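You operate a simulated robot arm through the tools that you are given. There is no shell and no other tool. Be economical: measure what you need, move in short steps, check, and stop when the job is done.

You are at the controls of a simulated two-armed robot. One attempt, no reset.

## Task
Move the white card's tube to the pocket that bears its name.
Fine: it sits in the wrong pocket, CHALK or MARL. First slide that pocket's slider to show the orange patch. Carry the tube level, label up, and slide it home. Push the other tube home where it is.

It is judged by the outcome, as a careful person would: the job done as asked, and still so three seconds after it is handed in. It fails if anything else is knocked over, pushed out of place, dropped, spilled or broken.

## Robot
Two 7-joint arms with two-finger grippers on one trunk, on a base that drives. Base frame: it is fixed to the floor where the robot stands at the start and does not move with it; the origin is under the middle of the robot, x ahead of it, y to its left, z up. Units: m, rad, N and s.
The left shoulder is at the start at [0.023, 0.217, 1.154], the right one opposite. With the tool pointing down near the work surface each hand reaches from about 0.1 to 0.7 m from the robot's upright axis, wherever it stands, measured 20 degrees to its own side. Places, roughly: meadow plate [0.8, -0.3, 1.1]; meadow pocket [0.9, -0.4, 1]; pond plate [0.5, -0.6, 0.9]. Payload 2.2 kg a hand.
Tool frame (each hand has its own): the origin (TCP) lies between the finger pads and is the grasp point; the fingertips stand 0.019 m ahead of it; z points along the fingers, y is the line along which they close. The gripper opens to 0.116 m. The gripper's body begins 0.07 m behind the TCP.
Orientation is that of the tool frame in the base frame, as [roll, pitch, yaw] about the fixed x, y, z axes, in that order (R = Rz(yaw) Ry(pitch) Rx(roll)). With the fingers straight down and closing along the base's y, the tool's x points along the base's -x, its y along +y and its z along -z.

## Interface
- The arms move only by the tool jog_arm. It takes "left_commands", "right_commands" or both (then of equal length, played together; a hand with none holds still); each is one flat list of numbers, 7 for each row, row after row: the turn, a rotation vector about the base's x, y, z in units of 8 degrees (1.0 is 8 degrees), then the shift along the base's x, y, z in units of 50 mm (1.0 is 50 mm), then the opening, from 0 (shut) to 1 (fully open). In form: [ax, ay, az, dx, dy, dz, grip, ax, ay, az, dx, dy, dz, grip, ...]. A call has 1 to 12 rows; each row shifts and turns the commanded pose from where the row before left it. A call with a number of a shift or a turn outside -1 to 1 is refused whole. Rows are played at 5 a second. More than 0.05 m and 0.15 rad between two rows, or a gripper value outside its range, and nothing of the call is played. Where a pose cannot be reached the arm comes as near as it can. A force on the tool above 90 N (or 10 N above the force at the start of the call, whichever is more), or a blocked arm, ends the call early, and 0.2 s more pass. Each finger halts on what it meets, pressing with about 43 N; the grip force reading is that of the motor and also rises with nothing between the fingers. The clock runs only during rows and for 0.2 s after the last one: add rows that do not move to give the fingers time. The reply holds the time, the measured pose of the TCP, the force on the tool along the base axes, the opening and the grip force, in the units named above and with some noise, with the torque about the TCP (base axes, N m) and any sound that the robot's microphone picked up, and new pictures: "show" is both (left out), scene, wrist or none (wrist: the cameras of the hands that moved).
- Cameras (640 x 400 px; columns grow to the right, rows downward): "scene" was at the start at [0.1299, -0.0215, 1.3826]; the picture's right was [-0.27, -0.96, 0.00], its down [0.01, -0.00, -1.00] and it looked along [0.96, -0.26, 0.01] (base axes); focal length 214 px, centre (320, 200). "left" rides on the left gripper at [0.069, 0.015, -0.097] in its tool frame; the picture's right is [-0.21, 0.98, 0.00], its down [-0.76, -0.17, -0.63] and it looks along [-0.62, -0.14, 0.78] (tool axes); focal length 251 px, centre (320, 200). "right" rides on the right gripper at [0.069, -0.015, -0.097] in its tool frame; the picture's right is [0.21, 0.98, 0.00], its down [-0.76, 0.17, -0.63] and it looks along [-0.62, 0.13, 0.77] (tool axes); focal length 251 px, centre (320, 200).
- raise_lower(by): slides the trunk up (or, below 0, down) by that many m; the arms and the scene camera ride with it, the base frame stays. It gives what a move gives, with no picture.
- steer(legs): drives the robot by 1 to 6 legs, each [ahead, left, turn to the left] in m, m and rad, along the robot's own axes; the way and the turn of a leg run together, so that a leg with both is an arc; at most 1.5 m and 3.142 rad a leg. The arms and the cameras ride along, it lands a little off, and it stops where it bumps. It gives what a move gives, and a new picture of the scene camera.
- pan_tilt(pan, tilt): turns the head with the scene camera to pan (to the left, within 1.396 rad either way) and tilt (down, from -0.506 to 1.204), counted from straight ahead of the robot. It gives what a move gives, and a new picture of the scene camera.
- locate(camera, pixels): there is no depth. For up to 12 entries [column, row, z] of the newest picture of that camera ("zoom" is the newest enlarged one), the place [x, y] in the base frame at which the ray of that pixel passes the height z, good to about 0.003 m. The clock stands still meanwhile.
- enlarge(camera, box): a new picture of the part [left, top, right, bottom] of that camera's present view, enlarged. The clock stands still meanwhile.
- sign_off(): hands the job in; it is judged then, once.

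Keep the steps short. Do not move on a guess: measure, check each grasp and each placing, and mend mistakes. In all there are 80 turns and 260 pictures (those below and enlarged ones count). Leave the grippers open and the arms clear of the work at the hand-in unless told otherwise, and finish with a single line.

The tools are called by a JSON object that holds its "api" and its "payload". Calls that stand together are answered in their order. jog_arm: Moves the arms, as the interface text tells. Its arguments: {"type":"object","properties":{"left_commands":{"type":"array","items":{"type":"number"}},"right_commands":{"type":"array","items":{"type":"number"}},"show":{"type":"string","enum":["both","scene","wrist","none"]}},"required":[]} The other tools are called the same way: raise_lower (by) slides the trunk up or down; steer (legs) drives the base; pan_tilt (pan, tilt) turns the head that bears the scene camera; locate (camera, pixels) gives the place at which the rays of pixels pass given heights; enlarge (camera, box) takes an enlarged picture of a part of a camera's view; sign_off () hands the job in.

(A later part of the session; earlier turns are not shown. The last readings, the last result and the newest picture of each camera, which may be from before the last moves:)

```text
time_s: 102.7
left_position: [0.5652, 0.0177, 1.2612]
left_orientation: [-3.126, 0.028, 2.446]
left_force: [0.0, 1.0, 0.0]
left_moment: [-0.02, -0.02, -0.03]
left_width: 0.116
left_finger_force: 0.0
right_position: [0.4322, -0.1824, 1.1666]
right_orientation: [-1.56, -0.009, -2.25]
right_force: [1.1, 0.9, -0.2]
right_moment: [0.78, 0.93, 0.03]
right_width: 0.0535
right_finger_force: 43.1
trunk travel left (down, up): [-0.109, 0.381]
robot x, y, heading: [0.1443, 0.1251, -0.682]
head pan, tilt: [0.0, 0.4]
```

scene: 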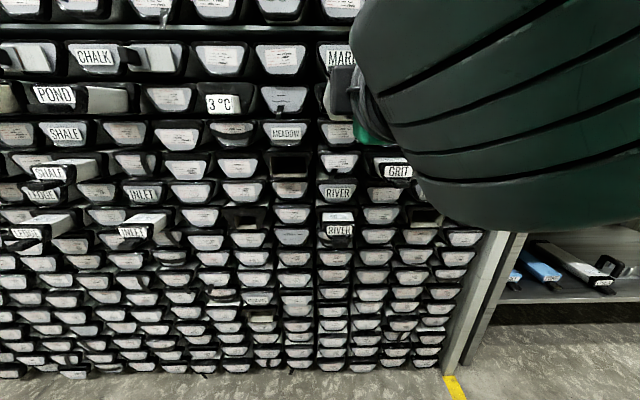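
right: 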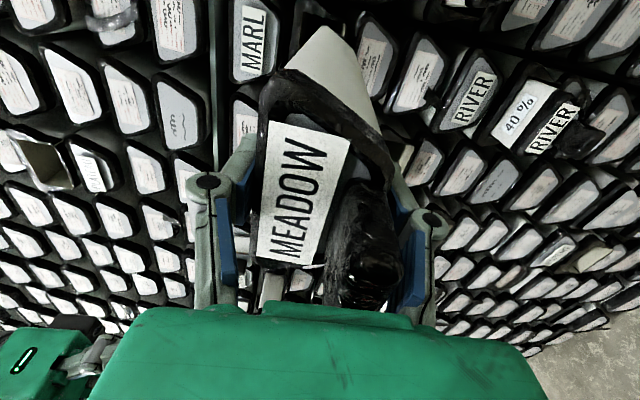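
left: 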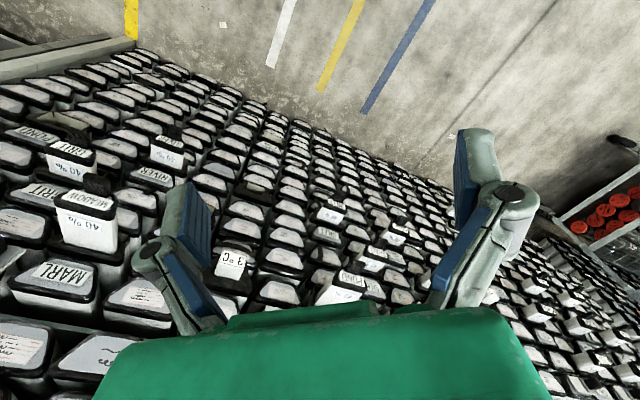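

Zoom in on the tail at the pocket mouth.

{"api": "enlarge", "payload": {"camera": "right", "box": [270, 0, 390, 75]}}

{"api": "enlarge", "payload": {"camera": "left", "box": [0, 0, 640, 400]}}

```text
5.33 times, centred on (330, 38) of right
```

zoom: 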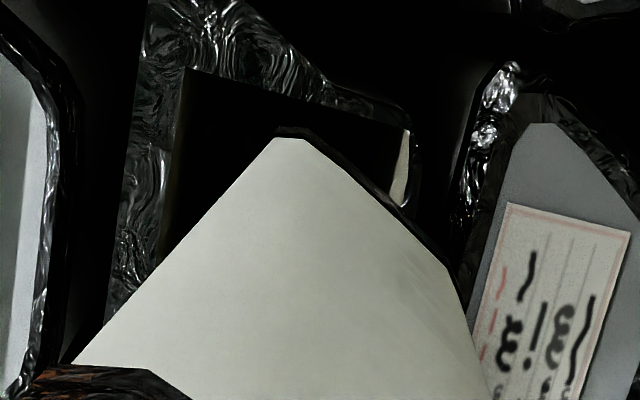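

```text
1.00 times, centred on (320, 200) of left (not enlarged: the box is as wide or as high as the picture)
```

zoom: 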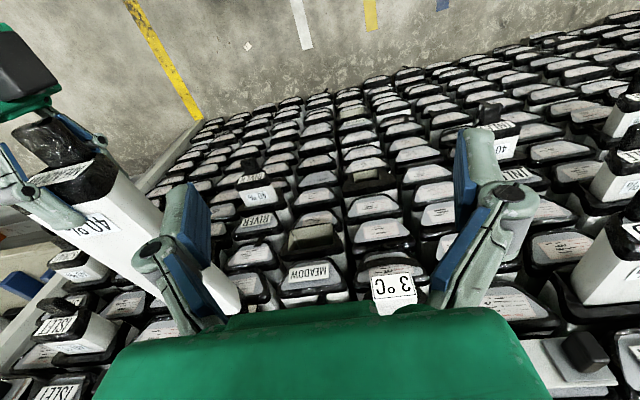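

The tail is just out of the pocket: tube ≈0.31 m long and now held freely. Check its tilt from the left camera.

{"api": "enlarge", "payload": {"camera": "left", "box": [0, 90, 280, 340]}}

{"api": "locate", "payload": {"camera": "left", "pixels": [[235, 290, 1.19], [235, 290, 1.17], [90, 160, 1.19], [205, 315, 1.19], [205, 315, 1.15], [155, 210, 1.19]]}}

{"api": "raise_lower", "payload": {"by": 0.0}}

```text
1.60 times, centred on (140, 215) of left
```

zoom: 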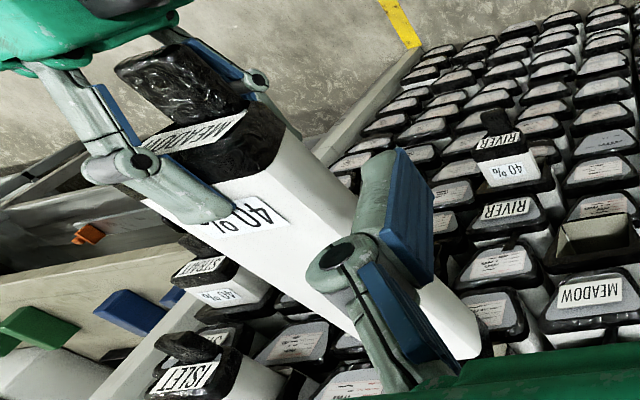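

```text
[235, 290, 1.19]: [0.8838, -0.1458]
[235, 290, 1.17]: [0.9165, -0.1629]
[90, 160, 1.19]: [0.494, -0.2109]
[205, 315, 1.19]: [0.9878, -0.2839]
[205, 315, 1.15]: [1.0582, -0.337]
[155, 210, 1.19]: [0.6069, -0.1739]
```

```text
time_s: 103.2
left_position: [0.5654, 0.0174, 1.2603]
left_orientation: [-3.125, 0.027, 2.446]
left_force: [-1.4, 0.1, -0.6]
left_moment: [-0.01, -0.01, 0.01]
left_width: 0.1159
left_finger_force: 0.1
right_position: [0.4311, -0.1801, 1.167]
right_orientation: [-1.561, -0.01, -2.251]
right_force: [-0.4, -0.3, -0.9]
right_moment: [0.77, 0.99, -0.01]
right_width: 0.0537
right_finger_force: 42.7
trunk travel left (down, up): [-0.109, 0.381]
robot x, y, heading: [0.1407, 0.1263, -0.689]
head pan, tilt: [0.0, 0.4]
```

{"api": "enlarge", "payload": {"camera": "left", "box": [0, 180, 280, 340]}}

```text
2.29 times, centred on (140, 260) of left
```

zoom: 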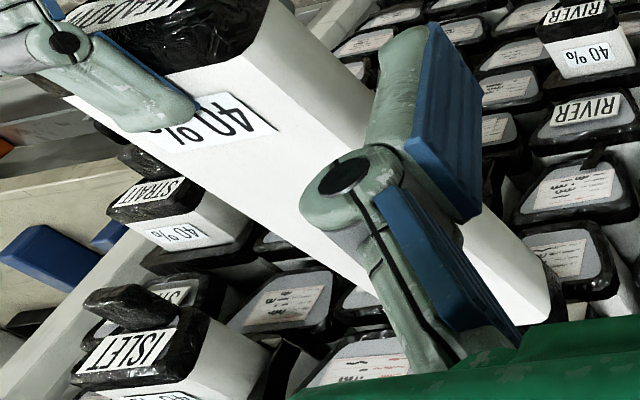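

{"api": "locate", "payload": {"camera": "zoom", "pixels": [[187, 72, 1.2], [187, 72, 1.17], [520, 325, 1.2], [520, 325, 1.15], [275, 2, 1.17], [275, 2, 1.13], [548, 265, 1.17], [548, 265, 1.12]]}}

```text
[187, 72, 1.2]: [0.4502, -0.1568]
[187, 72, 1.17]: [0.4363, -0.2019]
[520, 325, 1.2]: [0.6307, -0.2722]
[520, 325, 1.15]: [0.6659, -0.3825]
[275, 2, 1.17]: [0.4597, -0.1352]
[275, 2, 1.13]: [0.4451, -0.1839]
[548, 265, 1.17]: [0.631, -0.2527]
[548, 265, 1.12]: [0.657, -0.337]
```

Tube ≈0.285 m long, held with tail ~4° low. Next measure the MEADOW pocket precisely from the scene camera (unobstructed at ~(290,165)).

{"api": "enlarge", "payload": {"camera": "scene", "box": [250, 110, 330, 190]}}

```text
5.00 times, centred on (290, 150) of scene
```

zoom: 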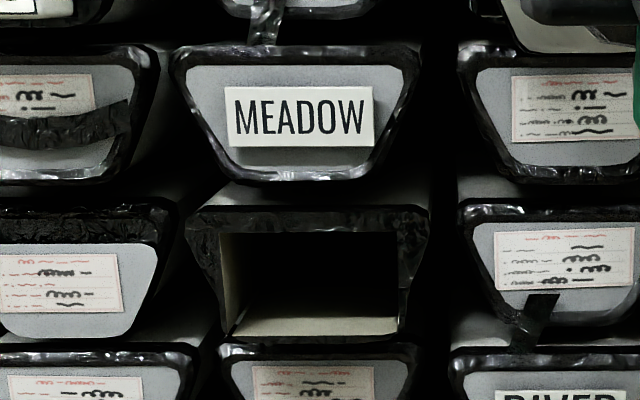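

{"api": "locate", "payload": {"camera": "zoom", "pixels": [[300, 117, 1.1], [300, 117, 1.08], [220, 235, 1.04], [220, 235, 1.02], [398, 234, 1.04], [398, 234, 1.02], [400, 336, 1.0], [400, 336, 0.97], [224, 338, 1.0], [224, 338, 0.97]]}}

```text
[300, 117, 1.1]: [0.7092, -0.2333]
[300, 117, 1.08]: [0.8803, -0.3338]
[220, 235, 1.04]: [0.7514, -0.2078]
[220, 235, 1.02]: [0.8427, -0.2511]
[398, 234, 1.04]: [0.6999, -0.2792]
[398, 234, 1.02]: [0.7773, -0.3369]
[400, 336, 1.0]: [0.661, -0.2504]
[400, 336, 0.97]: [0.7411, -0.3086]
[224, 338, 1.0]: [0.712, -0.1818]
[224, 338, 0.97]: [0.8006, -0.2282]
```

MEADOW pocket opening: centre lateral -0.272, z 1.0055, ~95×57 mm – a shift of -0.140 lateral and -0.169 down. Level the tube (+4.4° pitch) and back off 40 mm.

{"api": "jog_arm", "payload": {"right_commands": [0, 0, 0, -0.311, 0.2515, 0, 0.3, 0, 0, 0, -0.311, 0.2515, 0, 0.3, -0.173, -0.214, 0, 0, 0, 0, 0.3, -0.173, -0.214, 0, 0, 0, 0, 0.3, 0, 0, 0, 0, 0, 0, 0.3], "show": "wrist"}}

{"api": "enlarge", "payload": {"camera": "left", "box": [0, 150, 280, 310]}}

```text
time_s: 104.4
left_position: [0.5671, 0.0171, 1.2591]
left_orientation: [-3.125, 0.027, 2.445]
left_force: [0.0, 0.1, -0.4]
left_moment: [-0.01, -0.03, 0.01]
left_width: 0.1158
left_finger_force: 0.1
right_position: [0.402, -0.1625, 1.1617]
right_orientation: [-1.491, -0.006, -2.263]
right_force: [0.1, 1.0, -0.5]
right_moment: [0.78, 0.96, 0.01]
right_width: 0.0538
right_finger_force: 43.2
trunk travel left (down, up): [-0.109, 0.381]
robot x, y, heading: [0.1432, 0.1291, -0.684]
head pan, tilt: [0.0, 0.4]
```

right: 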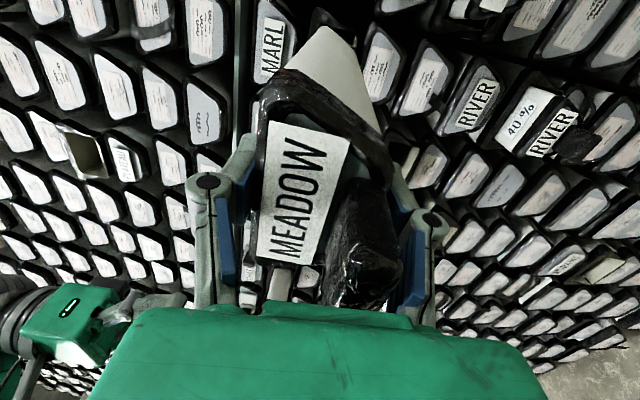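

```text
2.29 times, centred on (140, 230) of left
```

zoom: 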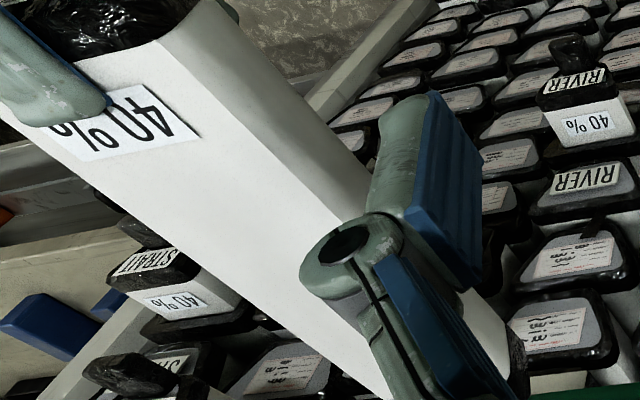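

Held steady. Check levelness by locating the top-left edge near the collar (157,42) and bottom-left edge points.

{"api": "locate", "payload": {"camera": "zoom", "pixels": [[157, 42, 1.2], [157, 42, 1.17], [300, 188, 1.2], [300, 188, 1.17], [358, 247, 1.2], [358, 247, 1.17], [240, 20, 1.17], [240, 20, 1.14], [368, 165, 1.17], [368, 165, 1.14], [508, 312, 1.17], [508, 312, 1.13]]}}

```text
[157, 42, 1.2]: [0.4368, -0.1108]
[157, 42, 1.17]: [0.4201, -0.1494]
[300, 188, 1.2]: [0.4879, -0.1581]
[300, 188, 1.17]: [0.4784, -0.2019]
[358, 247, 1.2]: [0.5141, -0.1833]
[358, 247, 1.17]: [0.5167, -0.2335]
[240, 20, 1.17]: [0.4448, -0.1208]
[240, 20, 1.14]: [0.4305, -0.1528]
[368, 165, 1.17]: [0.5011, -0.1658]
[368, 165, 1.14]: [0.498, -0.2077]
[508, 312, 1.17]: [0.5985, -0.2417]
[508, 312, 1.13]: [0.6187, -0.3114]
```

Level within ~2°. Lower 0.16 m, then move 0.145 m left in front of the MEADOW pocket, slowly.

{"api": "jog_arm", "payload": {"right_commands": [0, 0, 0, 0, 0, -0.53, 0.3, 0, 0, 0, 0, 0, -0.53, 0.3, 0, 0, 0, 0, 0, -0.53, 0.3, 0, 0, 0, 0, 0, -0.53, 0.3, 0, 0, 0, 0, 0, -0.54, 0.3, 0, 0, 0, 0, 0, -0.54, 0.3, 0, 0, 0, 0, 0, 0, 0.3], "show": "none"}}

{"api": "jog_arm", "payload": {"right_commands": [0, 0, 0.086, 0.303, 0.375, 0, 0.3, 0, 0, 0, 0.303, 0.375, 0, 0.3, 0, 0, 0, 0.303, 0.375, 0, 0.3, 0, 0, 0, 0.303, 0.375, 0, 0.3, 0, 0, 0, 0.303, 0.375, 0, 0.3, 0, 0, 0, 0.303, 0.375, 0, 0.3, 0, 0, 0, 0, 0, 0, 0.3], "show": "both"}}

{"api": "enlarge", "payload": {"camera": "left", "box": [100, 150, 380, 310]}}

```text
time_s: 106.0
left_position: [0.5645, 0.0194, 1.2595]
left_orientation: [-3.126, 0.028, 2.445]
left_force: [-0.1, -0.4, -0.4]
left_moment: [0.01, -0.01, -0.01]
left_width: 0.1161
left_finger_force: 0.0
right_position: [0.4014, -0.1537, 1.0054]
right_orientation: [-1.482, -0.007, -2.248]
right_force: [0.4, -0.3, 0.0]
right_moment: [0.76, 0.96, 0.05]
right_width: 0.0539
right_finger_force: 43.1
trunk travel left (down, up): [-0.109, 0.381]
robot x, y, heading: [0.1457, 0.1264, -0.687]
head pan, tilt: [0.0, 0.4]
```

```text
time_s: 107.1
left_position: [0.5634, 0.0204, 1.2597]
left_orientation: [-3.124, 0.033, 2.442]
left_force: [0.0, -0.1, 0.3]
left_moment: [0.0, 0.03, 0.02]
left_width: 0.1157
left_finger_force: 0.1
right_position: [0.4579, -0.146, 1.0206]
right_orientation: [-1.452, -0.008, -2.383]
right_force: [0.8, -0.2, -0.1]
right_moment: [0.87, 0.87, 0.0]
right_width: 0.0539
right_finger_force: 42.7
trunk travel left (down, up): [-0.109, 0.381]
robot x, y, heading: [0.1406, 0.1247, -0.683]
head pan, tilt: [0.0, 0.4]
stopped in row 5 (right hand): the arm was blocked; the commanded pose is now the measured one
```

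scene: 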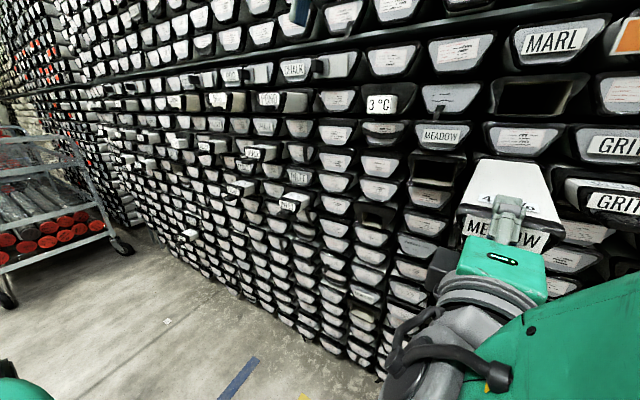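
right: 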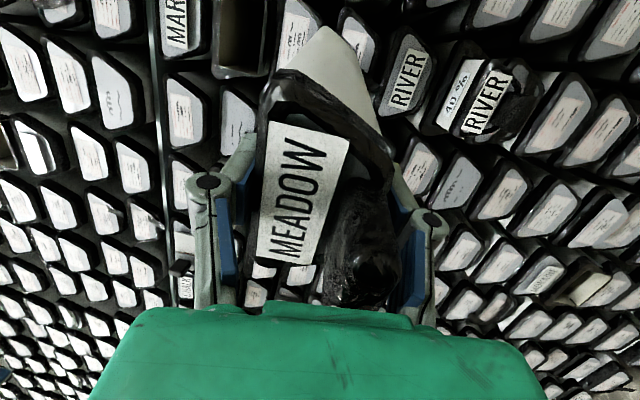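

```text
2.29 times, centred on (240, 230) of left
```

zoom: 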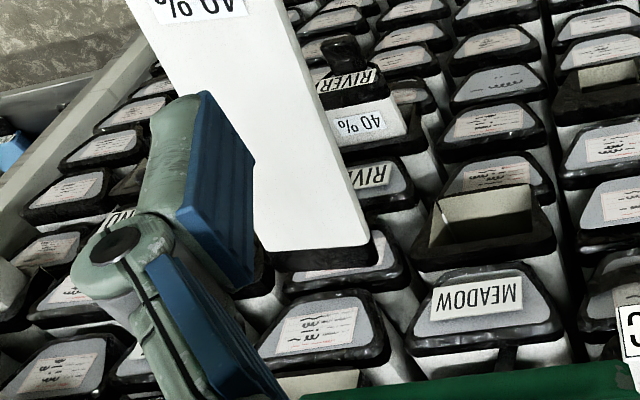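

The arm hit its limit so close in (stopped; the tube is still held, head view got nudged). I'll undo the last bit of travel to the right, restore yaw, then back the base up to give the arm room.

{"api": "jog_arm", "payload": {"right_commands": [0, 0, 0.2, -0.283, -0.35, -0.1, 0.3, 0, 0, 0.3, -0.283, -0.35, -0.1, 0.3, 0, 0, 0.3, -0.1, -0.1, -0.1, 0.3, 0, 0, 0, 0, 0, 0, 0.3], "show": "scene"}}

```text
time_s: 108.1
left_position: [0.564, 0.0202, 1.261]
left_orientation: [-3.126, 0.029, 2.445]
left_force: [0.6, 0.4, -0.4]
left_moment: [0.02, -0.01, -0.03]
left_width: 0.116
left_finger_force: 0.0
right_position: [0.4253, -0.1804, 1.0063]
right_orientation: [-1.444, -0.01, -2.26]
right_force: [0.1, 0.1, -0.9]
right_moment: [0.8, 0.97, 0.0]
right_width: 0.0538
right_finger_force: 43.3
trunk travel left (down, up): [-0.109, 0.381]
robot x, y, heading: [0.1434, 0.1272, -0.683]
head pan, tilt: [0.0, 0.4]
```

scene: 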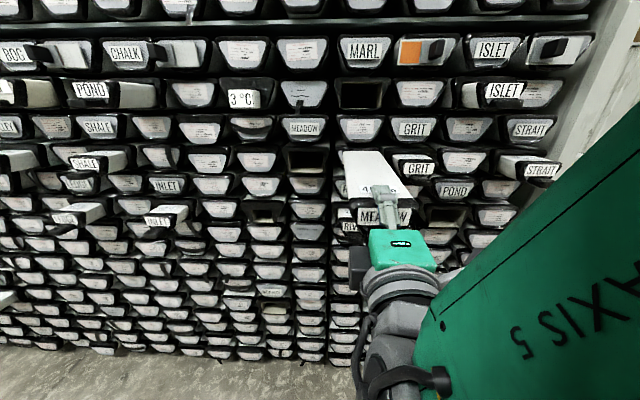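

Head is back and the view is now clear: tube at (385,190), MEADOW pocket at (308,160). Drive back 0.15 m.

{"api": "steer", "payload": {"legs": [[-0.15, 0, 0]]}}

{"api": "raise_lower", "payload": {"by": 0.0}}

{"api": "raise_lower", "payload": {"by": 0.0}}

{"api": "raise_lower", "payload": {"by": 0.0}}

```text
time_s: 109.5
left_position: [0.4431, 0.1179, 1.2615]
left_orientation: [-3.123, 0.033, 2.444]
left_force: [-1.3, 0.4, -1.0]
left_moment: [0.0, -0.02, 0.0]
left_width: 0.1159
left_finger_force: 0.0
right_position: [0.304, -0.0842, 1.0076]
right_orientation: [-1.445, -0.006, -2.265]
right_force: [-0.2, 0.9, -0.1]
right_moment: [0.76, 0.93, 0.0]
right_width: 0.0539
right_finger_force: 42.7
trunk travel left (down, up): [-0.109, 0.381]
robot x, y, heading: [0.0232, 0.2207, -0.684]
head pan, tilt: [0.0, 0.4]
```

scene: 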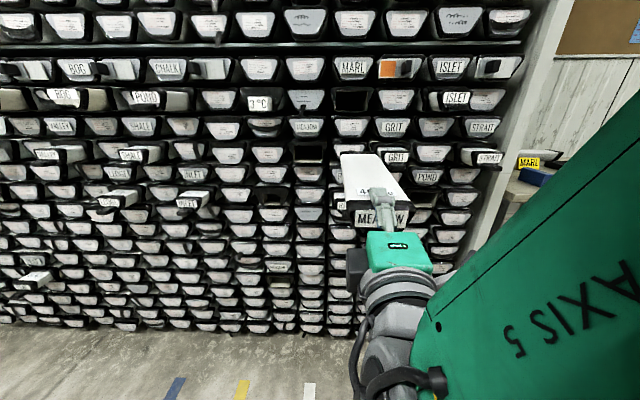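

```text
time_s: 110.0
left_position: [0.4427, 0.1213, 1.2622]
left_orientation: [-3.125, 0.033, 2.447]
left_force: [-0.6, 0.5, -0.6]
left_moment: [-0.04, 0.03, -0.03]
left_width: 0.1158
left_finger_force: 0.1
right_position: [0.303, -0.0837, 1.0078]
right_orientation: [-1.445, -0.006, -2.266]
right_force: [-0.2, -0.2, -0.4]
right_moment: [0.78, 0.94, -0.03]
right_width: 0.0538
right_finger_force: 43.1
trunk travel left (down, up): [-0.109, 0.381]
robot x, y, heading: [0.0231, 0.2206, -0.687]
head pan, tilt: [0.0, 0.4]
```

```text
time_s: 110.5
left_position: [0.4422, 0.1196, 1.2615]
left_orientation: [-3.126, 0.032, 2.446]
left_force: [0.2, -0.1, 0.1]
left_moment: [-0.02, -0.01, -0.01]
left_width: 0.1159
left_finger_force: 0.0
right_position: [0.3033, -0.085, 1.0091]
right_orientation: [-1.445, -0.004, -2.264]
right_force: [-0.8, -0.6, 0.2]
right_moment: [0.79, 0.98, 0.02]
right_width: 0.054
right_finger_force: 43.5
trunk travel left (down, up): [-0.109, 0.381]
robot x, y, heading: [0.0184, 0.2245, -0.688]
head pan, tilt: [0.0, 0.4]
```

```text
time_s: 111.0
left_position: [0.4412, 0.1185, 1.2623]
left_orientation: [-3.126, 0.033, 2.446]
left_force: [-0.1, -0.1, 0.6]
left_moment: [-0.01, 0.01, -0.01]
left_width: 0.1159
left_finger_force: 0.0
right_position: [0.3037, -0.0836, 1.0081]
right_orientation: [-1.445, -0.004, -2.267]
right_force: [1.0, 0.8, -0.6]
right_moment: [0.77, 0.94, 0.01]
right_width: 0.0538
right_finger_force: 42.0
trunk travel left (down, up): [-0.109, 0.381]
robot x, y, heading: [0.0211, 0.2227, -0.69]
head pan, tilt: [0.0, 0.4]
```

Steady. Restore pitch/yaw, extend 0.126 m forward and then 0.145 m left.

{"api": "jog_arm", "payload": {"right_commands": [0.097, 0.12, 0.058, 0.392, -0.317, -0.02, 0.3, 0.097, 0.12, 0.057, 0.392, -0.317, -0.02, 0.3, 0, 0, 0, 0.392, -0.317, -0.02, 0.3, 0, 0, 0, 0.392, -0.317, -0.02, 0.3, 0, 0, 0, 0.392, -0.317, 0, 0.3, 0, 0, 0, 0.304, 0.376, 0, 0.3, 0, 0, 0, 0.304, 0.376, 0, 0.3, 0, 0, 0, 0.304, 0.376, 0, 0.3, 0, 0, 0, 0.304, 0.376, 0, 0.3, 0, 0, 0, 0.304, 0.376, 0, 0.3, 0, 0, 0, 0.304, 0.376, 0, 0.3, 0, 0, 0, 0, 0, 0, 0.3], "show": "both"}}

{"api": "enlarge", "payload": {"camera": "scene", "box": [240, 110, 400, 210]}}

{"api": "enlarge", "payload": {"camera": "left", "box": [80, 100, 400, 300]}}

```text
time_s: 113.8
left_position: [0.4368, 0.1199, 1.2635]
left_orientation: [-3.127, 0.037, 2.447]
left_force: [0.7, -0.6, -0.7]
left_moment: [-0.01, -0.04, 0.0]
left_width: 0.1158
left_finger_force: 0.1
right_position: [0.4846, -0.073, 1.0436]
right_orientation: [-1.464, 0.061, -2.281]
right_force: [-0.3, 0.1, 0.1]
right_moment: [0.82, 0.95, -0.02]
right_width: 0.0537
right_finger_force: 43.5
trunk travel left (down, up): [-0.109, 0.381]
robot x, y, heading: [0.0237, 0.222, -0.686]
head pan, tilt: [0.0, 0.4]
stopped in row 12 (right hand): the arm was blocked; the commanded pose is now the measured one
```

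scene: 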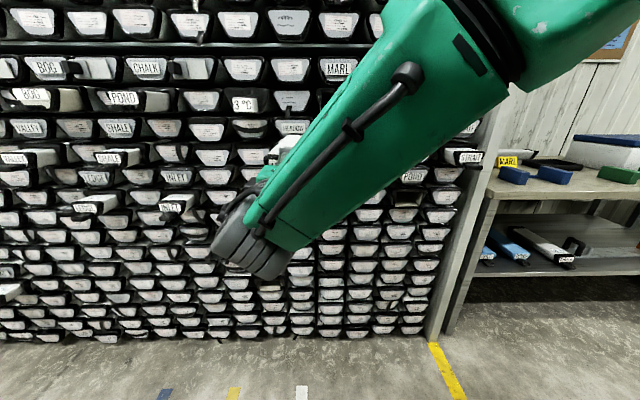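
right: 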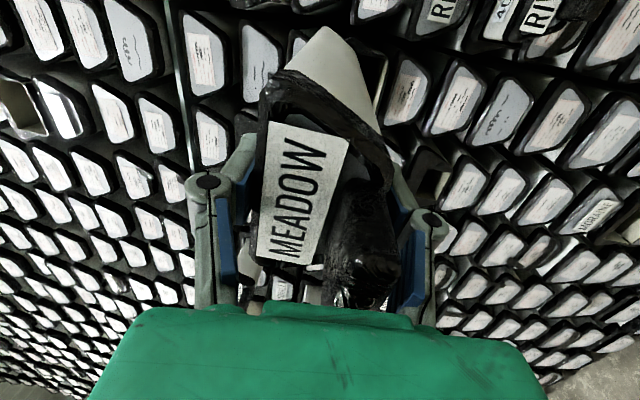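

```text
4.00 times, centred on (320, 160) of scene
```

zoom: 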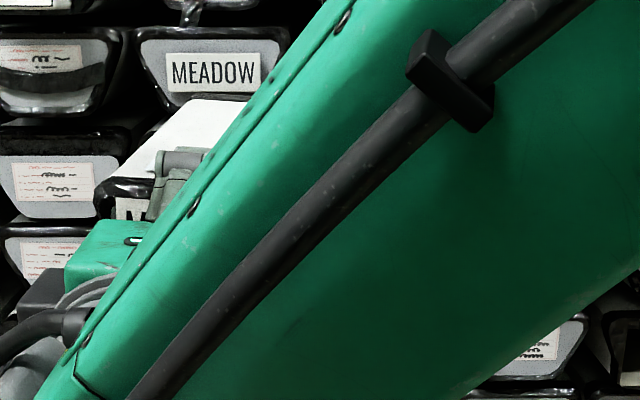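

```text
2.00 times, centred on (240, 200) of left
```

zoom: 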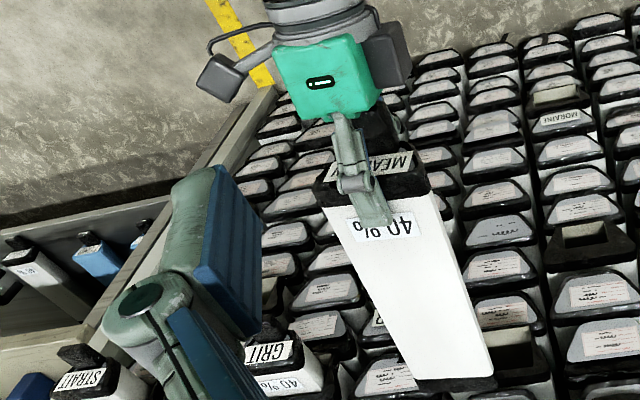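

The arm can't cross that far over the body. I'll bring the hand back right 0.1 m (fixing height and the 3.5° roll), then shift the base to the left in small legs so the pocket lies in front of the right shoulder.

{"api": "jog_arm", "payload": {"right_commands": [0, 0, 0, -0.304, -0.376, -0.1, 0.3, -0.17, 0.138, 0, -0.304, -0.376, -0.2, 0.3, -0.17, 0.137, 0, -0.304, -0.376, -0.2, 0.3, 0, 0, 0.1, -0.304, -0.376, -0.2, 0.3, 0, 0, 0, 0, 0, 0, 0.3], "show": "none"}}

{"api": "steer", "payload": {"legs": [[-0.06, 0, 0], [0, 0.07, 0]]}}

{"api": "raise_lower", "payload": {"by": 0.0}}

{"api": "raise_lower", "payload": {"by": 0.0}}

{"api": "raise_lower", "payload": {"by": 0.0}}

{"api": "raise_lower", "payload": {"by": 0.0}}

```text
time_s: 115.0
left_position: [0.4387, 0.1209, 1.265]
left_orientation: [-3.127, 0.036, 2.445]
left_force: [-0.3, 0.9, 0.3]
left_moment: [0.0, -0.01, -0.02]
left_width: 0.1163
left_finger_force: 0.0
right_position: [0.4243, -0.1457, 1.0069]
right_orientation: [-1.463, -0.003, -2.264]
right_force: [0.1, 0.5, 0.0]
right_moment: [0.78, 0.99, 0.0]
right_width: 0.0539
right_finger_force: 43.4
trunk travel left (down, up): [-0.109, 0.381]
robot x, y, heading: [0.0199, 0.2251, -0.685]
head pan, tilt: [0.0, 0.4]
```

```text
time_s: 116.6
left_position: [0.4009, 0.1728, 1.2699]
left_orientation: [3.121, 0.038, 2.441]
left_force: [-1.8, -2.4, -0.3]
left_moment: [0.21, -0.19, -0.02]
left_width: 0.1158
left_finger_force: 0.1
right_position: [0.3927, -0.0895, 1.0067]
right_orientation: [-1.459, 0.028, -2.273]
right_force: [-2.1, -4.7, -0.7]
right_moment: [0.86, 1.02, -0.39]
right_width: 0.0537
right_finger_force: 44.0
trunk travel left (down, up): [-0.109, 0.381]
robot x, y, heading: [0.0162, 0.3088, -0.684]
head pan, tilt: [0.0, 0.4]
```

scene: 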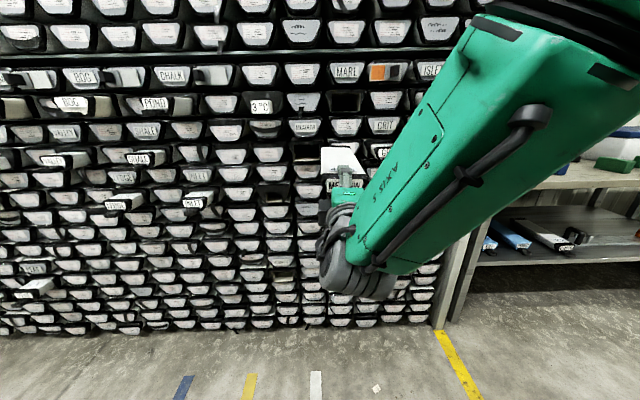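

```text
time_s: 117.1
left_position: [0.4401, 0.2247, 1.2612]
left_orientation: [-3.114, 0.039, 2.447]
left_force: [1.8, 2.1, 0.2]
left_moment: [-0.16, 0.12, -0.02]
left_width: 0.116
left_finger_force: 0.1
right_position: [0.4266, -0.045, 1.0098]
right_orientation: [-1.458, -0.018, -2.266]
right_force: [2.7, 3.3, 0.7]
right_moment: [0.79, 0.9, 0.19]
right_width: 0.0536
right_finger_force: 43.2
trunk travel left (down, up): [-0.109, 0.381]
robot x, y, heading: [0.0159, 0.3108, -0.684]
head pan, tilt: [0.0, 0.4]
```

```text
time_s: 117.6
left_position: [0.4, 0.1745, 1.2678]
left_orientation: [3.124, 0.038, 2.438]
left_force: [0.2, -0.9, -1.2]
left_moment: [0.13, -0.1, 0.01]
left_width: 0.116
left_finger_force: 0.0
right_position: [0.3941, -0.089, 1.0082]
right_orientation: [-1.461, 0.025, -2.275]
right_force: [-0.3, -2.5, -0.1]
right_moment: [0.83, 0.97, -0.16]
right_width: 0.0541
right_finger_force: 43.2
trunk travel left (down, up): [-0.109, 0.381]
robot x, y, heading: [0.0061, 0.3045, -0.681]
head pan, tilt: [0.0, 0.4]
```

```text
time_s: 118.1
left_position: [0.4126, 0.1909, 1.2663]
left_orientation: [3.138, 0.036, 2.442]
left_force: [0.0, -0.1, 0.0]
left_moment: [0.03, 0.01, -0.02]
left_width: 0.1159
left_finger_force: 0.0
right_position: [0.4043, -0.075, 1.0079]
right_orientation: [-1.46, 0.012, -2.272]
right_force: [0.6, -1.2, 0.7]
right_moment: [0.83, 0.92, 0.0]
right_width: 0.0535
right_finger_force: 43.0
trunk travel left (down, up): [-0.109, 0.381]
robot x, y, heading: [0.0133, 0.3048, -0.68]
head pan, tilt: [0.0, 0.4]
```

```text
time_s: 118.6
left_position: [0.434, 0.2164, 1.2649]
left_orientation: [-3.122, 0.041, 2.444]
left_force: [1.0, 1.7, 0.9]
left_moment: [-0.09, 0.12, 0.01]
left_width: 0.1159
left_finger_force: 0.1
right_position: [0.4214, -0.0521, 1.0097]
right_orientation: [-1.457, -0.008, -2.268]
right_force: [0.0, 2.6, -0.3]
right_moment: [0.77, 0.92, 0.21]
right_width: 0.0538
right_finger_force: 43.2
trunk travel left (down, up): [-0.109, 0.381]
robot x, y, heading: [0.0205, 0.3122, -0.683]
head pan, tilt: [0.0, 0.4]
```

Sideways drives set off the rocking, but it decays with the trunk low. I'll do the remaining 0.14 m left now, then lower the trunk and wait for calm.

{"api": "steer", "payload": {"legs": [[0, 0.14, 0]]}}

{"api": "raise_lower", "payload": {"by": -0.1}}

{"api": "raise_lower", "payload": {"by": 0.0}}

{"api": "raise_lower", "payload": {"by": 0.0}}

{"api": "raise_lower", "payload": {"by": 0.0}}

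{"api": "raise_lower", "payload": {"by": 0.0}}

{"api": "raise_lower", "payload": {"by": 0.0}}

{"api": "raise_lower", "payload": {"by": 0.0}}

{"api": "raise_lower", "payload": {"by": 0.0}}

{"api": "raise_lower", "payload": {"by": 0.0}}

{"api": "raise_lower", "payload": {"by": 0.0}}

{"api": "raise_lower", "payload": {"by": 0.0}}

{"api": "raise_lower", "payload": {"by": 0.0}}

{"api": "raise_lower", "payload": {"by": 0.0}}

{"api": "raise_lower", "payload": {"by": 0.0}}

{"api": "raise_lower", "payload": {"by": 0.0}}

{"api": "raise_lower", "payload": {"by": 0.0}}

{"api": "raise_lower", "payload": {"by": 0.0}}

```text
time_s: 119.9
left_position: [0.4669, 0.2462, 1.2692]
left_orientation: [3.094, 0.032, 2.44]
left_force: [-0.9, -3.2, -1.1]
left_moment: [0.31, -0.1, 0.03]
left_width: 0.1161
left_finger_force: 0.1
right_position: [0.4631, -0.0106, 1.0041]
right_orientation: [-1.466, 0.053, -2.277]
right_force: [-2.7, -6.5, -0.1]
right_moment: [0.84, 1.0, -0.39]
right_width: 0.0536
right_finger_force: 42.6
trunk travel left (down, up): [-0.109, 0.381]
robot x, y, heading: [0.0945, 0.4072, -0.677]
head pan, tilt: [0.0, 0.4]
```

scene: 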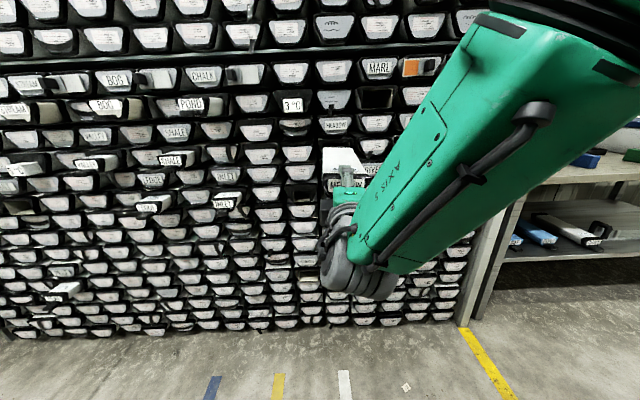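

```text
time_s: 121.2
left_position: [0.5041, 0.3011, 1.1641]
left_orientation: [-3.135, 0.04, 2.445]
left_force: [-0.5, 0.1, 0.4]
left_moment: [-0.1, 0.05, 0.0]
left_width: 0.1158
left_finger_force: 0.0
right_position: [0.4931, 0.032, 0.91]
right_orientation: [-1.462, 0.0, -2.275]
right_force: [0.1, 1.3, 0.3]
right_moment: [0.82, 0.97, 0.05]
right_width: 0.0541
right_finger_force: 43.1
trunk travel left (down, up): [-0.009, 0.481]
robot x, y, heading: [0.0957, 0.4098, -0.677]
head pan, tilt: [0.0, 0.4]
```

```text
time_s: 121.7
left_position: [0.5112, 0.3123, 1.1643]
left_orientation: [-3.129, 0.036, 2.447]
left_force: [1.9, 1.2, -0.7]
left_moment: [-0.15, 0.13, 0.0]
left_width: 0.1158
left_finger_force: 0.0
right_position: [0.4977, 0.0418, 0.9106]
right_orientation: [-1.462, -0.009, -2.271]
right_force: [0.3, 2.8, -1.0]
right_moment: [0.76, 0.93, 0.18]
right_width: 0.0539
right_finger_force: 42.6
trunk travel left (down, up): [-0.009, 0.481]
robot x, y, heading: [0.1011, 0.4074, -0.678]
head pan, tilt: [0.0, 0.4]
```

```text
time_s: 122.2
left_position: [0.4692, 0.2595, 1.1689]
left_orientation: [3.107, 0.038, 2.437]
left_force: [-1.6, -0.9, -0.2]
left_moment: [0.17, -0.11, -0.01]
left_width: 0.1158
left_finger_force: 0.1
right_position: [0.4635, -0.0022, 0.9082]
right_orientation: [-1.464, 0.035, -2.282]
right_force: [-3.0, -4.0, 0.0]
right_moment: [0.84, 0.98, -0.26]
right_width: 0.0537
right_finger_force: 42.7
trunk travel left (down, up): [-0.009, 0.481]
robot x, y, heading: [0.0905, 0.4, -0.678]
head pan, tilt: [0.0, 0.4]
```

```text
time_s: 122.7
left_position: [0.5138, 0.3145, 1.1628]
left_orientation: [-3.124, 0.039, 2.445]
left_force: [1.4, 2.6, -0.1]
left_moment: [-0.16, 0.14, 0.01]
left_width: 0.1161
left_finger_force: 0.1
right_position: [0.5016, 0.0437, 0.9091]
right_orientation: [-1.459, -0.01, -2.272]
right_force: [0.6, 2.6, 0.4]
right_moment: [0.77, 0.96, 0.18]
right_width: 0.0537
right_finger_force: 43.3
trunk travel left (down, up): [-0.009, 0.481]
robot x, y, heading: [0.1015, 0.4154, -0.684]
head pan, tilt: [0.0, 0.4]
```

```text
time_s: 123.2
left_position: [0.4971, 0.2956, 1.1665]
left_orientation: [3.138, 0.039, 2.442]
left_force: [0.8, 0.1, 0.3]
left_moment: [0.0, -0.01, 0.0]
left_width: 0.1161
left_finger_force: 0.0
right_position: [0.4879, 0.0275, 0.9093]
right_orientation: [-1.464, 0.006, -2.277]
right_force: [0.8, 1.1, -0.3]
right_moment: [0.8, 0.91, 0.01]
right_width: 0.0538
right_finger_force: 43.0
trunk travel left (down, up): [-0.009, 0.481]
robot x, y, heading: [0.0981, 0.4049, -0.681]
head pan, tilt: [0.0, 0.4]
```

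```text
time_s: 123.7
left_position: [0.4778, 0.2692, 1.1669]
left_orientation: [3.116, 0.04, 2.436]
left_force: [-1.2, -0.6, -0.6]
left_moment: [0.15, -0.1, -0.01]
left_width: 0.1159
left_finger_force: 0.2
right_position: [0.471, 0.0056, 0.9073]
right_orientation: [-1.466, 0.029, -2.283]
right_force: [-1.5, -3.7, -0.4]
right_moment: [0.8, 0.98, -0.21]
right_width: 0.0537
right_finger_force: 42.9
trunk travel left (down, up): [-0.009, 0.481]
robot x, y, heading: [0.0963, 0.4039, -0.681]
head pan, tilt: [0.0, 0.4]
```

```text
time_s: 124.2
left_position: [0.5156, 0.3165, 1.1626]
left_orientation: [-3.121, 0.038, 2.445]
left_force: [0.2, 0.6, 1.0]
left_moment: [-0.09, 0.08, 0.0]
left_width: 0.1159
left_finger_force: 0.0
right_position: [0.5038, 0.0458, 0.9113]
right_orientation: [-1.46, -0.014, -2.272]
right_force: [1.9, 2.2, 0.4]
right_moment: [0.76, 0.91, 0.13]
right_width: 0.0537
right_finger_force: 43.2
trunk travel left (down, up): [-0.009, 0.481]
robot x, y, heading: [0.0992, 0.4113, -0.681]
head pan, tilt: [0.0, 0.4]
```

```text
time_s: 124.7
left_position: [0.4864, 0.282, 1.1675]
left_orientation: [3.126, 0.039, 2.438]
left_force: [-0.9, -0.7, -0.2]
left_moment: [0.03, -0.04, -0.03]
left_width: 0.1162
left_finger_force: 0.0
right_position: [0.4785, 0.0157, 0.9086]
right_orientation: [-1.461, 0.018, -2.281]
right_force: [-0.3, -1.0, 0.0]
right_moment: [0.84, 0.95, -0.11]
right_width: 0.0537
right_finger_force: 42.6
trunk travel left (down, up): [-0.009, 0.481]
robot x, y, heading: [0.0947, 0.4026, -0.678]
head pan, tilt: [0.0, 0.4]
```

```text
time_s: 125.2
left_position: [0.4878, 0.2818, 1.1666]
left_orientation: [3.127, 0.037, 2.439]
left_force: [-1.1, -0.9, -0.3]
left_moment: [0.03, -0.02, 0.01]
left_width: 0.1162
left_finger_force: 0.1
right_position: [0.4786, 0.0165, 0.9085]
right_orientation: [-1.463, 0.018, -2.28]
right_force: [-1.5, -0.8, 1.0]
right_moment: [0.83, 0.97, -0.03]
right_width: 0.0536
right_finger_force: 42.7
trunk travel left (down, up): [-0.009, 0.481]
robot x, y, heading: [0.0946, 0.4029, -0.685]
head pan, tilt: [0.0, 0.4]
```

```text
time_s: 125.7
left_position: [0.5118, 0.311, 1.1641]
left_orientation: [-3.128, 0.038, 2.446]
left_force: [1.0, 1.1, 1.7]
left_moment: [-0.13, 0.11, 0.0]
left_width: 0.1161
left_finger_force: 0.1
right_position: [0.5004, 0.0427, 0.9115]
right_orientation: [-1.458, -0.007, -2.274]
right_force: [1.6, 2.6, 0.5]
right_moment: [0.78, 0.92, 0.19]
right_width: 0.0541
right_finger_force: 43.0
trunk travel left (down, up): [-0.009, 0.481]
robot x, y, heading: [0.0958, 0.4094, -0.677]
head pan, tilt: [0.0, 0.4]
```

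```text
time_s: 126.2
left_position: [0.4821, 0.2754, 1.1681]
left_orientation: [3.121, 0.038, 2.439]
left_force: [-1.6, -1.4, -0.5]
left_moment: [0.09, -0.08, -0.02]
left_width: 0.1161
left_finger_force: 0.0
right_position: [0.4744, 0.0104, 0.9082]
right_orientation: [-1.464, 0.022, -2.279]
right_force: [-1.8, -2.3, -0.8]
right_moment: [0.83, 0.99, -0.17]
right_width: 0.0537
right_finger_force: 42.6
trunk travel left (down, up): [-0.009, 0.481]
robot x, y, heading: [0.0911, 0.4023, -0.685]
head pan, tilt: [0.0, 0.4]
```

```text
time_s: 126.7
left_position: [0.498, 0.2947, 1.1656]
left_orientation: [3.14, 0.038, 2.441]
left_force: [-0.7, -0.4, -0.3]
left_moment: [-0.02, -0.01, 0.02]
left_width: 0.1161
left_finger_force: 0.0
right_position: [0.4874, 0.0269, 0.9091]
right_orientation: [-1.463, 0.006, -2.275]
right_force: [1.1, -1.0, -0.7]
right_moment: [0.79, 0.96, 0.03]
right_width: 0.0539
right_finger_force: 43.2
trunk travel left (down, up): [-0.009, 0.481]
robot x, y, heading: [0.1009, 0.4066, -0.674]
head pan, tilt: [0.0, 0.4]
```

```text
time_s: 127.2
left_position: [0.5046, 0.3036, 1.1648]
left_orientation: [-3.138, 0.037, 2.442]
left_force: [0.4, 1.0, -0.5]
left_moment: [-0.09, 0.03, 0.0]
left_width: 0.1163
left_finger_force: 0.2
right_position: [0.4927, 0.0342, 0.9089]
right_orientation: [-1.462, -0.001, -2.274]
right_force: [1.0, 1.1, -0.3]
right_moment: [0.82, 0.94, 0.12]
right_width: 0.0538
right_finger_force: 42.8
trunk travel left (down, up): [-0.009, 0.481]
robot x, y, heading: [0.0958, 0.4114, -0.683]
head pan, tilt: [0.0, 0.4]
```

```text
time_s: 127.7
left_position: [0.4827, 0.2764, 1.168]
left_orientation: [3.123, 0.038, 2.438]
left_force: [-0.4, 0.0, 0.3]
left_moment: [0.05, -0.04, -0.01]
left_width: 0.1159
left_finger_force: 0.0
right_position: [0.4769, 0.0121, 0.9092]
right_orientation: [-1.463, 0.021, -2.281]
right_force: [-1.0, -0.5, -0.7]
right_moment: [0.82, 0.93, 0.04]
right_width: 0.0539
right_finger_force: 42.6
trunk travel left (down, up): [-0.009, 0.481]
robot x, y, heading: [0.0942, 0.4053, -0.681]
head pan, tilt: [0.0, 0.4]
```

```text
time_s: 128.2
left_position: [0.5039, 0.3002, 1.165]
left_orientation: [-3.137, 0.04, 2.444]
left_force: [0.2, 1.3, 0.7]
left_moment: [-0.07, 0.07, 0.02]
left_width: 0.1161
left_finger_force: 0.0
right_position: [0.4917, 0.032, 0.9104]
right_orientation: [-1.461, 0.0, -2.276]
right_force: [0.1, 1.1, -0.2]
right_moment: [0.81, 0.95, 0.11]
right_width: 0.0538
right_finger_force: 43.3
trunk travel left (down, up): [-0.009, 0.481]
robot x, y, heading: [0.0966, 0.4083, -0.68]
head pan, tilt: [0.0, 0.4]
```

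```text
time_s: 128.7
left_position: [0.4962, 0.2926, 1.1662]
left_orientation: [3.138, 0.039, 2.442]
left_force: [-0.1, -0.1, 0.0]
left_moment: [-0.02, -0.01, 0.02]
left_width: 0.1161
left_finger_force: 0.2
right_position: [0.486, 0.0263, 0.9094]
right_orientation: [-1.46, 0.011, -2.275]
right_force: [0.1, -0.5, -0.7]
right_moment: [0.82, 0.92, 0.03]
right_width: 0.0538
right_finger_force: 43.1
trunk travel left (down, up): [-0.009, 0.481]
robot x, y, heading: [0.0982, 0.4066, -0.68]
head pan, tilt: [0.0, 0.4]
```

```text
time_s: 129.2
left_position: [0.4894, 0.284, 1.1662]
left_orientation: [3.13, 0.038, 2.44]
left_force: [-0.6, -1.0, 0.1]
left_moment: [0.08, -0.06, -0.01]
left_width: 0.1159
left_finger_force: 0.1
right_position: [0.4801, 0.0174, 0.9089]
right_orientation: [-1.461, 0.016, -2.28]
right_force: [0.1, -1.8, 1.4]
right_moment: [0.8, 0.95, -0.11]
right_width: 0.0539
right_finger_force: 43.4
trunk travel left (down, up): [-0.009, 0.481]
robot x, y, heading: [0.0973, 0.4017, -0.685]
head pan, tilt: [0.0, 0.4]
```

Decaying (now ~±1 cm). Wait a bit more.

{"api": "raise_lower", "payload": {"by": 0.0}}

{"api": "raise_lower", "payload": {"by": 0.0}}

{"api": "raise_lower", "payload": {"by": 0.0}}

{"api": "raise_lower", "payload": {"by": 0.0}}

{"api": "raise_lower", "payload": {"by": 0.0}}

{"api": "raise_lower", "payload": {"by": 0.0}}

{"api": "raise_lower", "payload": {"by": 0.0}}

{"api": "raise_lower", "payload": {"by": 0.0}}

{"api": "raise_lower", "payload": {"by": 0.0}}

{"api": "raise_lower", "payload": {"by": 0.0}}

{"api": "raise_lower", "payload": {"by": 0.0}}

{"api": "raise_lower", "payload": {"by": 0.0}}

{"api": "raise_lower", "payload": {"by": 0.05}}

{"api": "raise_lower", "payload": {"by": 0.0}}

{"api": "raise_lower", "payload": {"by": 0.0}}

{"api": "raise_lower", "payload": {"by": 0.0}}

```text
time_s: 129.7
left_position: [0.5009, 0.2994, 1.1651]
left_orientation: [-3.138, 0.037, 2.442]
left_force: [-0.2, 0.9, 0.4]
left_moment: [-0.05, 0.03, 0.0]
left_width: 0.1162
left_finger_force: 0.1
right_position: [0.4909, 0.0317, 0.91]
right_orientation: [-1.461, 0.002, -2.276]
right_force: [-0.5, 0.1, 0.3]
right_moment: [0.77, 0.96, 0.01]
right_width: 0.0538
right_finger_force: 43.2
trunk travel left (down, up): [-0.009, 0.481]
robot x, y, heading: [0.0948, 0.4054, -0.685]
head pan, tilt: [0.0, 0.4]
```

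```text
time_s: 130.2
left_position: [0.4931, 0.2867, 1.1656]
left_orientation: [3.134, 0.038, 2.44]
left_force: [0.8, -0.5, 0.2]
left_moment: [0.04, -0.05, 0.01]
left_width: 0.116
left_finger_force: 0.1
right_position: [0.4835, 0.0216, 0.9096]
right_orientation: [-1.462, 0.013, -2.278]
right_force: [-0.5, -0.4, 0.2]
right_moment: [0.8, 0.94, -0.02]
right_width: 0.0534
right_finger_force: 43.4
trunk travel left (down, up): [-0.009, 0.481]
robot x, y, heading: [0.0949, 0.4072, -0.68]
head pan, tilt: [0.0, 0.4]
```

```text
time_s: 130.7
left_position: [0.4943, 0.2918, 1.1654]
left_orientation: [3.137, 0.038, 2.443]
left_force: [-0.2, 0.3, -0.8]
left_moment: [0.0, 0.0, 0.02]
left_width: 0.116
left_finger_force: 0.2
right_position: [0.486, 0.0245, 0.9097]
right_orientation: [-1.462, 0.009, -2.278]
right_force: [-0.1, -0.1, 0.1]
right_moment: [0.81, 0.97, 0.02]
right_width: 0.0537
right_finger_force: 43.3
trunk travel left (down, up): [-0.009, 0.481]
robot x, y, heading: [0.0946, 0.403, -0.677]
head pan, tilt: [0.0, 0.4]
```

```text
time_s: 131.2
left_position: [0.498, 0.2947, 1.1645]
left_orientation: [3.141, 0.039, 2.441]
left_force: [-0.4, 0.7, -0.3]
left_moment: [-0.01, 0.0, -0.03]
left_width: 0.116
left_finger_force: 0.1
right_position: [0.4888, 0.0274, 0.9099]
right_orientation: [-1.462, 0.007, -2.276]
right_force: [0.8, -0.1, -0.5]
right_moment: [0.83, 0.94, 0.06]
right_width: 0.0538
right_finger_force: 43.0
trunk travel left (down, up): [-0.009, 0.481]
robot x, y, heading: [0.0994, 0.4067, -0.678]
head pan, tilt: [0.0, 0.4]
```

```text
time_s: 131.7
left_position: [0.4934, 0.289, 1.1666]
left_orientation: [3.134, 0.038, 2.442]
left_force: [0.4, -1.0, 0.0]
left_moment: [0.05, -0.01, 0.01]
left_width: 0.1159
left_finger_force: 0.0
right_position: [0.4845, 0.0215, 0.9099]
right_orientation: [-1.464, 0.011, -2.278]
right_force: [-0.7, -0.5, 1.3]
right_moment: [0.78, 0.95, 0.01]
right_width: 0.0538
right_finger_force: 43.0
trunk travel left (down, up): [-0.009, 0.481]
robot x, y, heading: [0.0929, 0.4022, -0.681]
head pan, tilt: [0.0, 0.4]
```

```text
time_s: 132.2
left_position: [0.4964, 0.2918, 1.1661]
left_orientation: [3.137, 0.038, 2.441]
left_force: [0.2, -1.3, -0.1]
left_moment: [0.01, 0.02, -0.01]
left_width: 0.1164
left_finger_force: 0.0
right_position: [0.4861, 0.0256, 0.9088]
right_orientation: [-1.459, 0.01, -2.278]
right_force: [-0.6, -0.9, 0.4]
right_moment: [0.82, 0.97, 0.05]
right_width: 0.0537
right_finger_force: 43.2
trunk travel left (down, up): [-0.009, 0.481]
robot x, y, heading: [0.0983, 0.4092, -0.679]
head pan, tilt: [0.0, 0.4]
```

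```text
time_s: 132.7
left_position: [0.4945, 0.2916, 1.1666]
left_orientation: [3.136, 0.037, 2.441]
left_force: [0.5, 0.7, 0.4]
left_moment: [-0.01, 0.01, -0.02]
left_width: 0.1158
left_finger_force: 0.1
right_position: [0.4854, 0.0245, 0.909]
right_orientation: [-1.463, 0.007, -2.277]
right_force: [-0.8, -0.7, 0.5]
right_moment: [0.8, 0.94, 0.01]
right_width: 0.0538
right_finger_force: 42.7
trunk travel left (down, up): [-0.009, 0.481]
robot x, y, heading: [0.0916, 0.404, -0.68]
head pan, tilt: [0.0, 0.4]
```

```text
time_s: 133.2
left_position: [0.4955, 0.2912, 1.1653]
left_orientation: [3.138, 0.039, 2.442]
left_force: [0.6, -0.1, 0.0]
left_moment: [-0.04, 0.0, -0.01]
left_width: 0.1158
left_finger_force: 0.0
right_position: [0.487, 0.0248, 0.9094]
right_orientation: [-1.459, 0.009, -2.277]
right_force: [0.3, 0.0, 0.9]
right_moment: [0.8, 0.95, 0.0]
right_width: 0.0539
right_finger_force: 42.5
trunk travel left (down, up): [-0.009, 0.481]
robot x, y, heading: [0.0986, 0.4074, -0.678]
head pan, tilt: [0.0, 0.4]
```

```text
time_s: 133.7
left_position: [0.4946, 0.2915, 1.1657]
left_orientation: [3.135, 0.039, 2.44]
left_force: [0.7, 0.4, 0.0]
left_moment: [-0.03, 0.01, 0.02]
left_width: 0.116
left_finger_force: 0.1
right_position: [0.4851, 0.0245, 0.9097]
right_orientation: [-1.461, 0.009, -2.277]
right_force: [-1.2, 0.1, 0.4]
right_moment: [0.8, 0.94, -0.03]
right_width: 0.0537
right_finger_force: 43.1
trunk travel left (down, up): [-0.009, 0.481]
robot x, y, heading: [0.0922, 0.408, -0.678]
head pan, tilt: [0.0, 0.4]
```

```text
time_s: 134.2
left_position: [0.4946, 0.2906, 1.167]
left_orientation: [3.136, 0.038, 2.442]
left_force: [0.1, -0.5, -0.3]
left_moment: [-0.02, 0.0, 0.01]
left_width: 0.116
left_finger_force: 0.1
right_position: [0.487, 0.0249, 0.9089]
right_orientation: [-1.461, 0.009, -2.278]
right_force: [-0.6, -0.2, -0.4]
right_moment: [0.83, 0.96, -0.02]
right_width: 0.0538
right_finger_force: 42.8
trunk travel left (down, up): [-0.009, 0.481]
robot x, y, heading: [0.0923, 0.4084, -0.686]
head pan, tilt: [0.0, 0.4]
```

```text
time_s: 134.7
left_position: [0.4946, 0.2907, 1.1663]
left_orientation: [3.136, 0.038, 2.442]
left_force: [-0.1, 0.6, 0.3]
left_moment: [0.01, 0.01, 0.0]
left_width: 0.1159
left_finger_force: 0.0
right_position: [0.4856, 0.0238, 0.9089]
right_orientation: [-1.462, 0.01, -2.278]
right_force: [0.4, -0.4, -0.3]
right_moment: [0.8, 0.93, 0.01]
right_width: 0.0537
right_finger_force: 43.4
trunk travel left (down, up): [-0.009, 0.481]
robot x, y, heading: [0.0967, 0.4049, -0.681]
head pan, tilt: [0.0, 0.4]
```

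```text
time_s: 135.2
left_position: [0.4955, 0.2916, 1.1668]
left_orientation: [3.136, 0.038, 2.441]
left_force: [0.6, 0.0, 0.0]
left_moment: [0.0, 0.0, -0.02]
left_width: 0.1159
left_finger_force: 0.0
right_position: [0.4853, 0.0249, 0.909]
right_orientation: [-1.46, 0.01, -2.278]
right_force: [0.0, -0.5, 0.0]
right_moment: [0.77, 0.92, -0.02]
right_width: 0.0542
right_finger_force: 43.0
trunk travel left (down, up): [-0.009, 0.481]
robot x, y, heading: [0.0975, 0.4037, -0.678]
head pan, tilt: [0.0, 0.4]
```

```text
time_s: 136.2
left_position: [0.4962, 0.2914, 1.2154]
left_orientation: [3.137, 0.04, 2.441]
left_force: [0.4, 0.0, -0.7]
left_moment: [-0.01, 0.02, 0.02]
left_width: 0.1159
left_finger_force: 0.1
right_position: [0.487, 0.0243, 0.9593]
right_orientation: [-1.464, 0.009, -2.278]
right_force: [0.4, 0.1, -0.1]
right_moment: [0.8, 0.93, -0.01]
right_width: 0.0538
right_finger_force: 43.0
trunk travel left (down, up): [-0.059, 0.431]
robot x, y, heading: [0.0972, 0.4067, -0.682]
head pan, tilt: [0.0, 0.4]
```

```text
time_s: 136.7
left_position: [0.4953, 0.2907, 1.2158]
left_orientation: [3.134, 0.038, 2.442]
left_force: [0.0, 0.1, -0.5]
left_moment: [-0.01, 0.01, 0.03]
left_width: 0.1161
left_finger_force: 0.2
right_position: [0.4863, 0.0239, 0.9596]
right_orientation: [-1.462, 0.01, -2.278]
right_force: [-0.9, -1.1, -0.6]
right_moment: [0.78, 0.94, 0.02]
right_width: 0.0538
right_finger_force: 43.2
trunk travel left (down, up): [-0.059, 0.431]
robot x, y, heading: [0.0936, 0.4056, -0.681]
head pan, tilt: [0.0, 0.4]
```

```text
time_s: 137.2
left_position: [0.4945, 0.2911, 1.2169]
left_orientation: [3.136, 0.039, 2.442]
left_force: [0.0, 0.1, 0.0]
left_moment: [0.04, 0.02, 0.03]
left_width: 0.1162
left_finger_force: 0.0
right_position: [0.4849, 0.0244, 0.9594]
right_orientation: [-1.461, 0.009, -2.279]
right_force: [0.5, -0.9, 0.2]
right_moment: [0.81, 0.96, 0.01]
right_width: 0.0536
right_finger_force: 42.8
trunk travel left (down, up): [-0.059, 0.431]
robot x, y, heading: [0.0992, 0.4068, -0.684]
head pan, tilt: [0.0, 0.4]
```

```text
time_s: 137.7
left_position: [0.4961, 0.2912, 1.2173]
left_orientation: [3.137, 0.04, 2.442]
left_force: [-0.1, -0.6, 0.0]
left_moment: [0.0, 0.02, -0.03]
left_width: 0.116
left_finger_force: 0.0
right_position: [0.4861, 0.0237, 0.9602]
right_orientation: [-1.463, 0.008, -2.278]
right_force: [-0.5, -1.0, -0.3]
right_moment: [0.79, 0.96, 0.03]
right_width: 0.0537
right_finger_force: 42.9
trunk travel left (down, up): [-0.059, 0.431]
robot x, y, heading: [0.0992, 0.4082, -0.681]
head pan, tilt: [0.0, 0.4]
```

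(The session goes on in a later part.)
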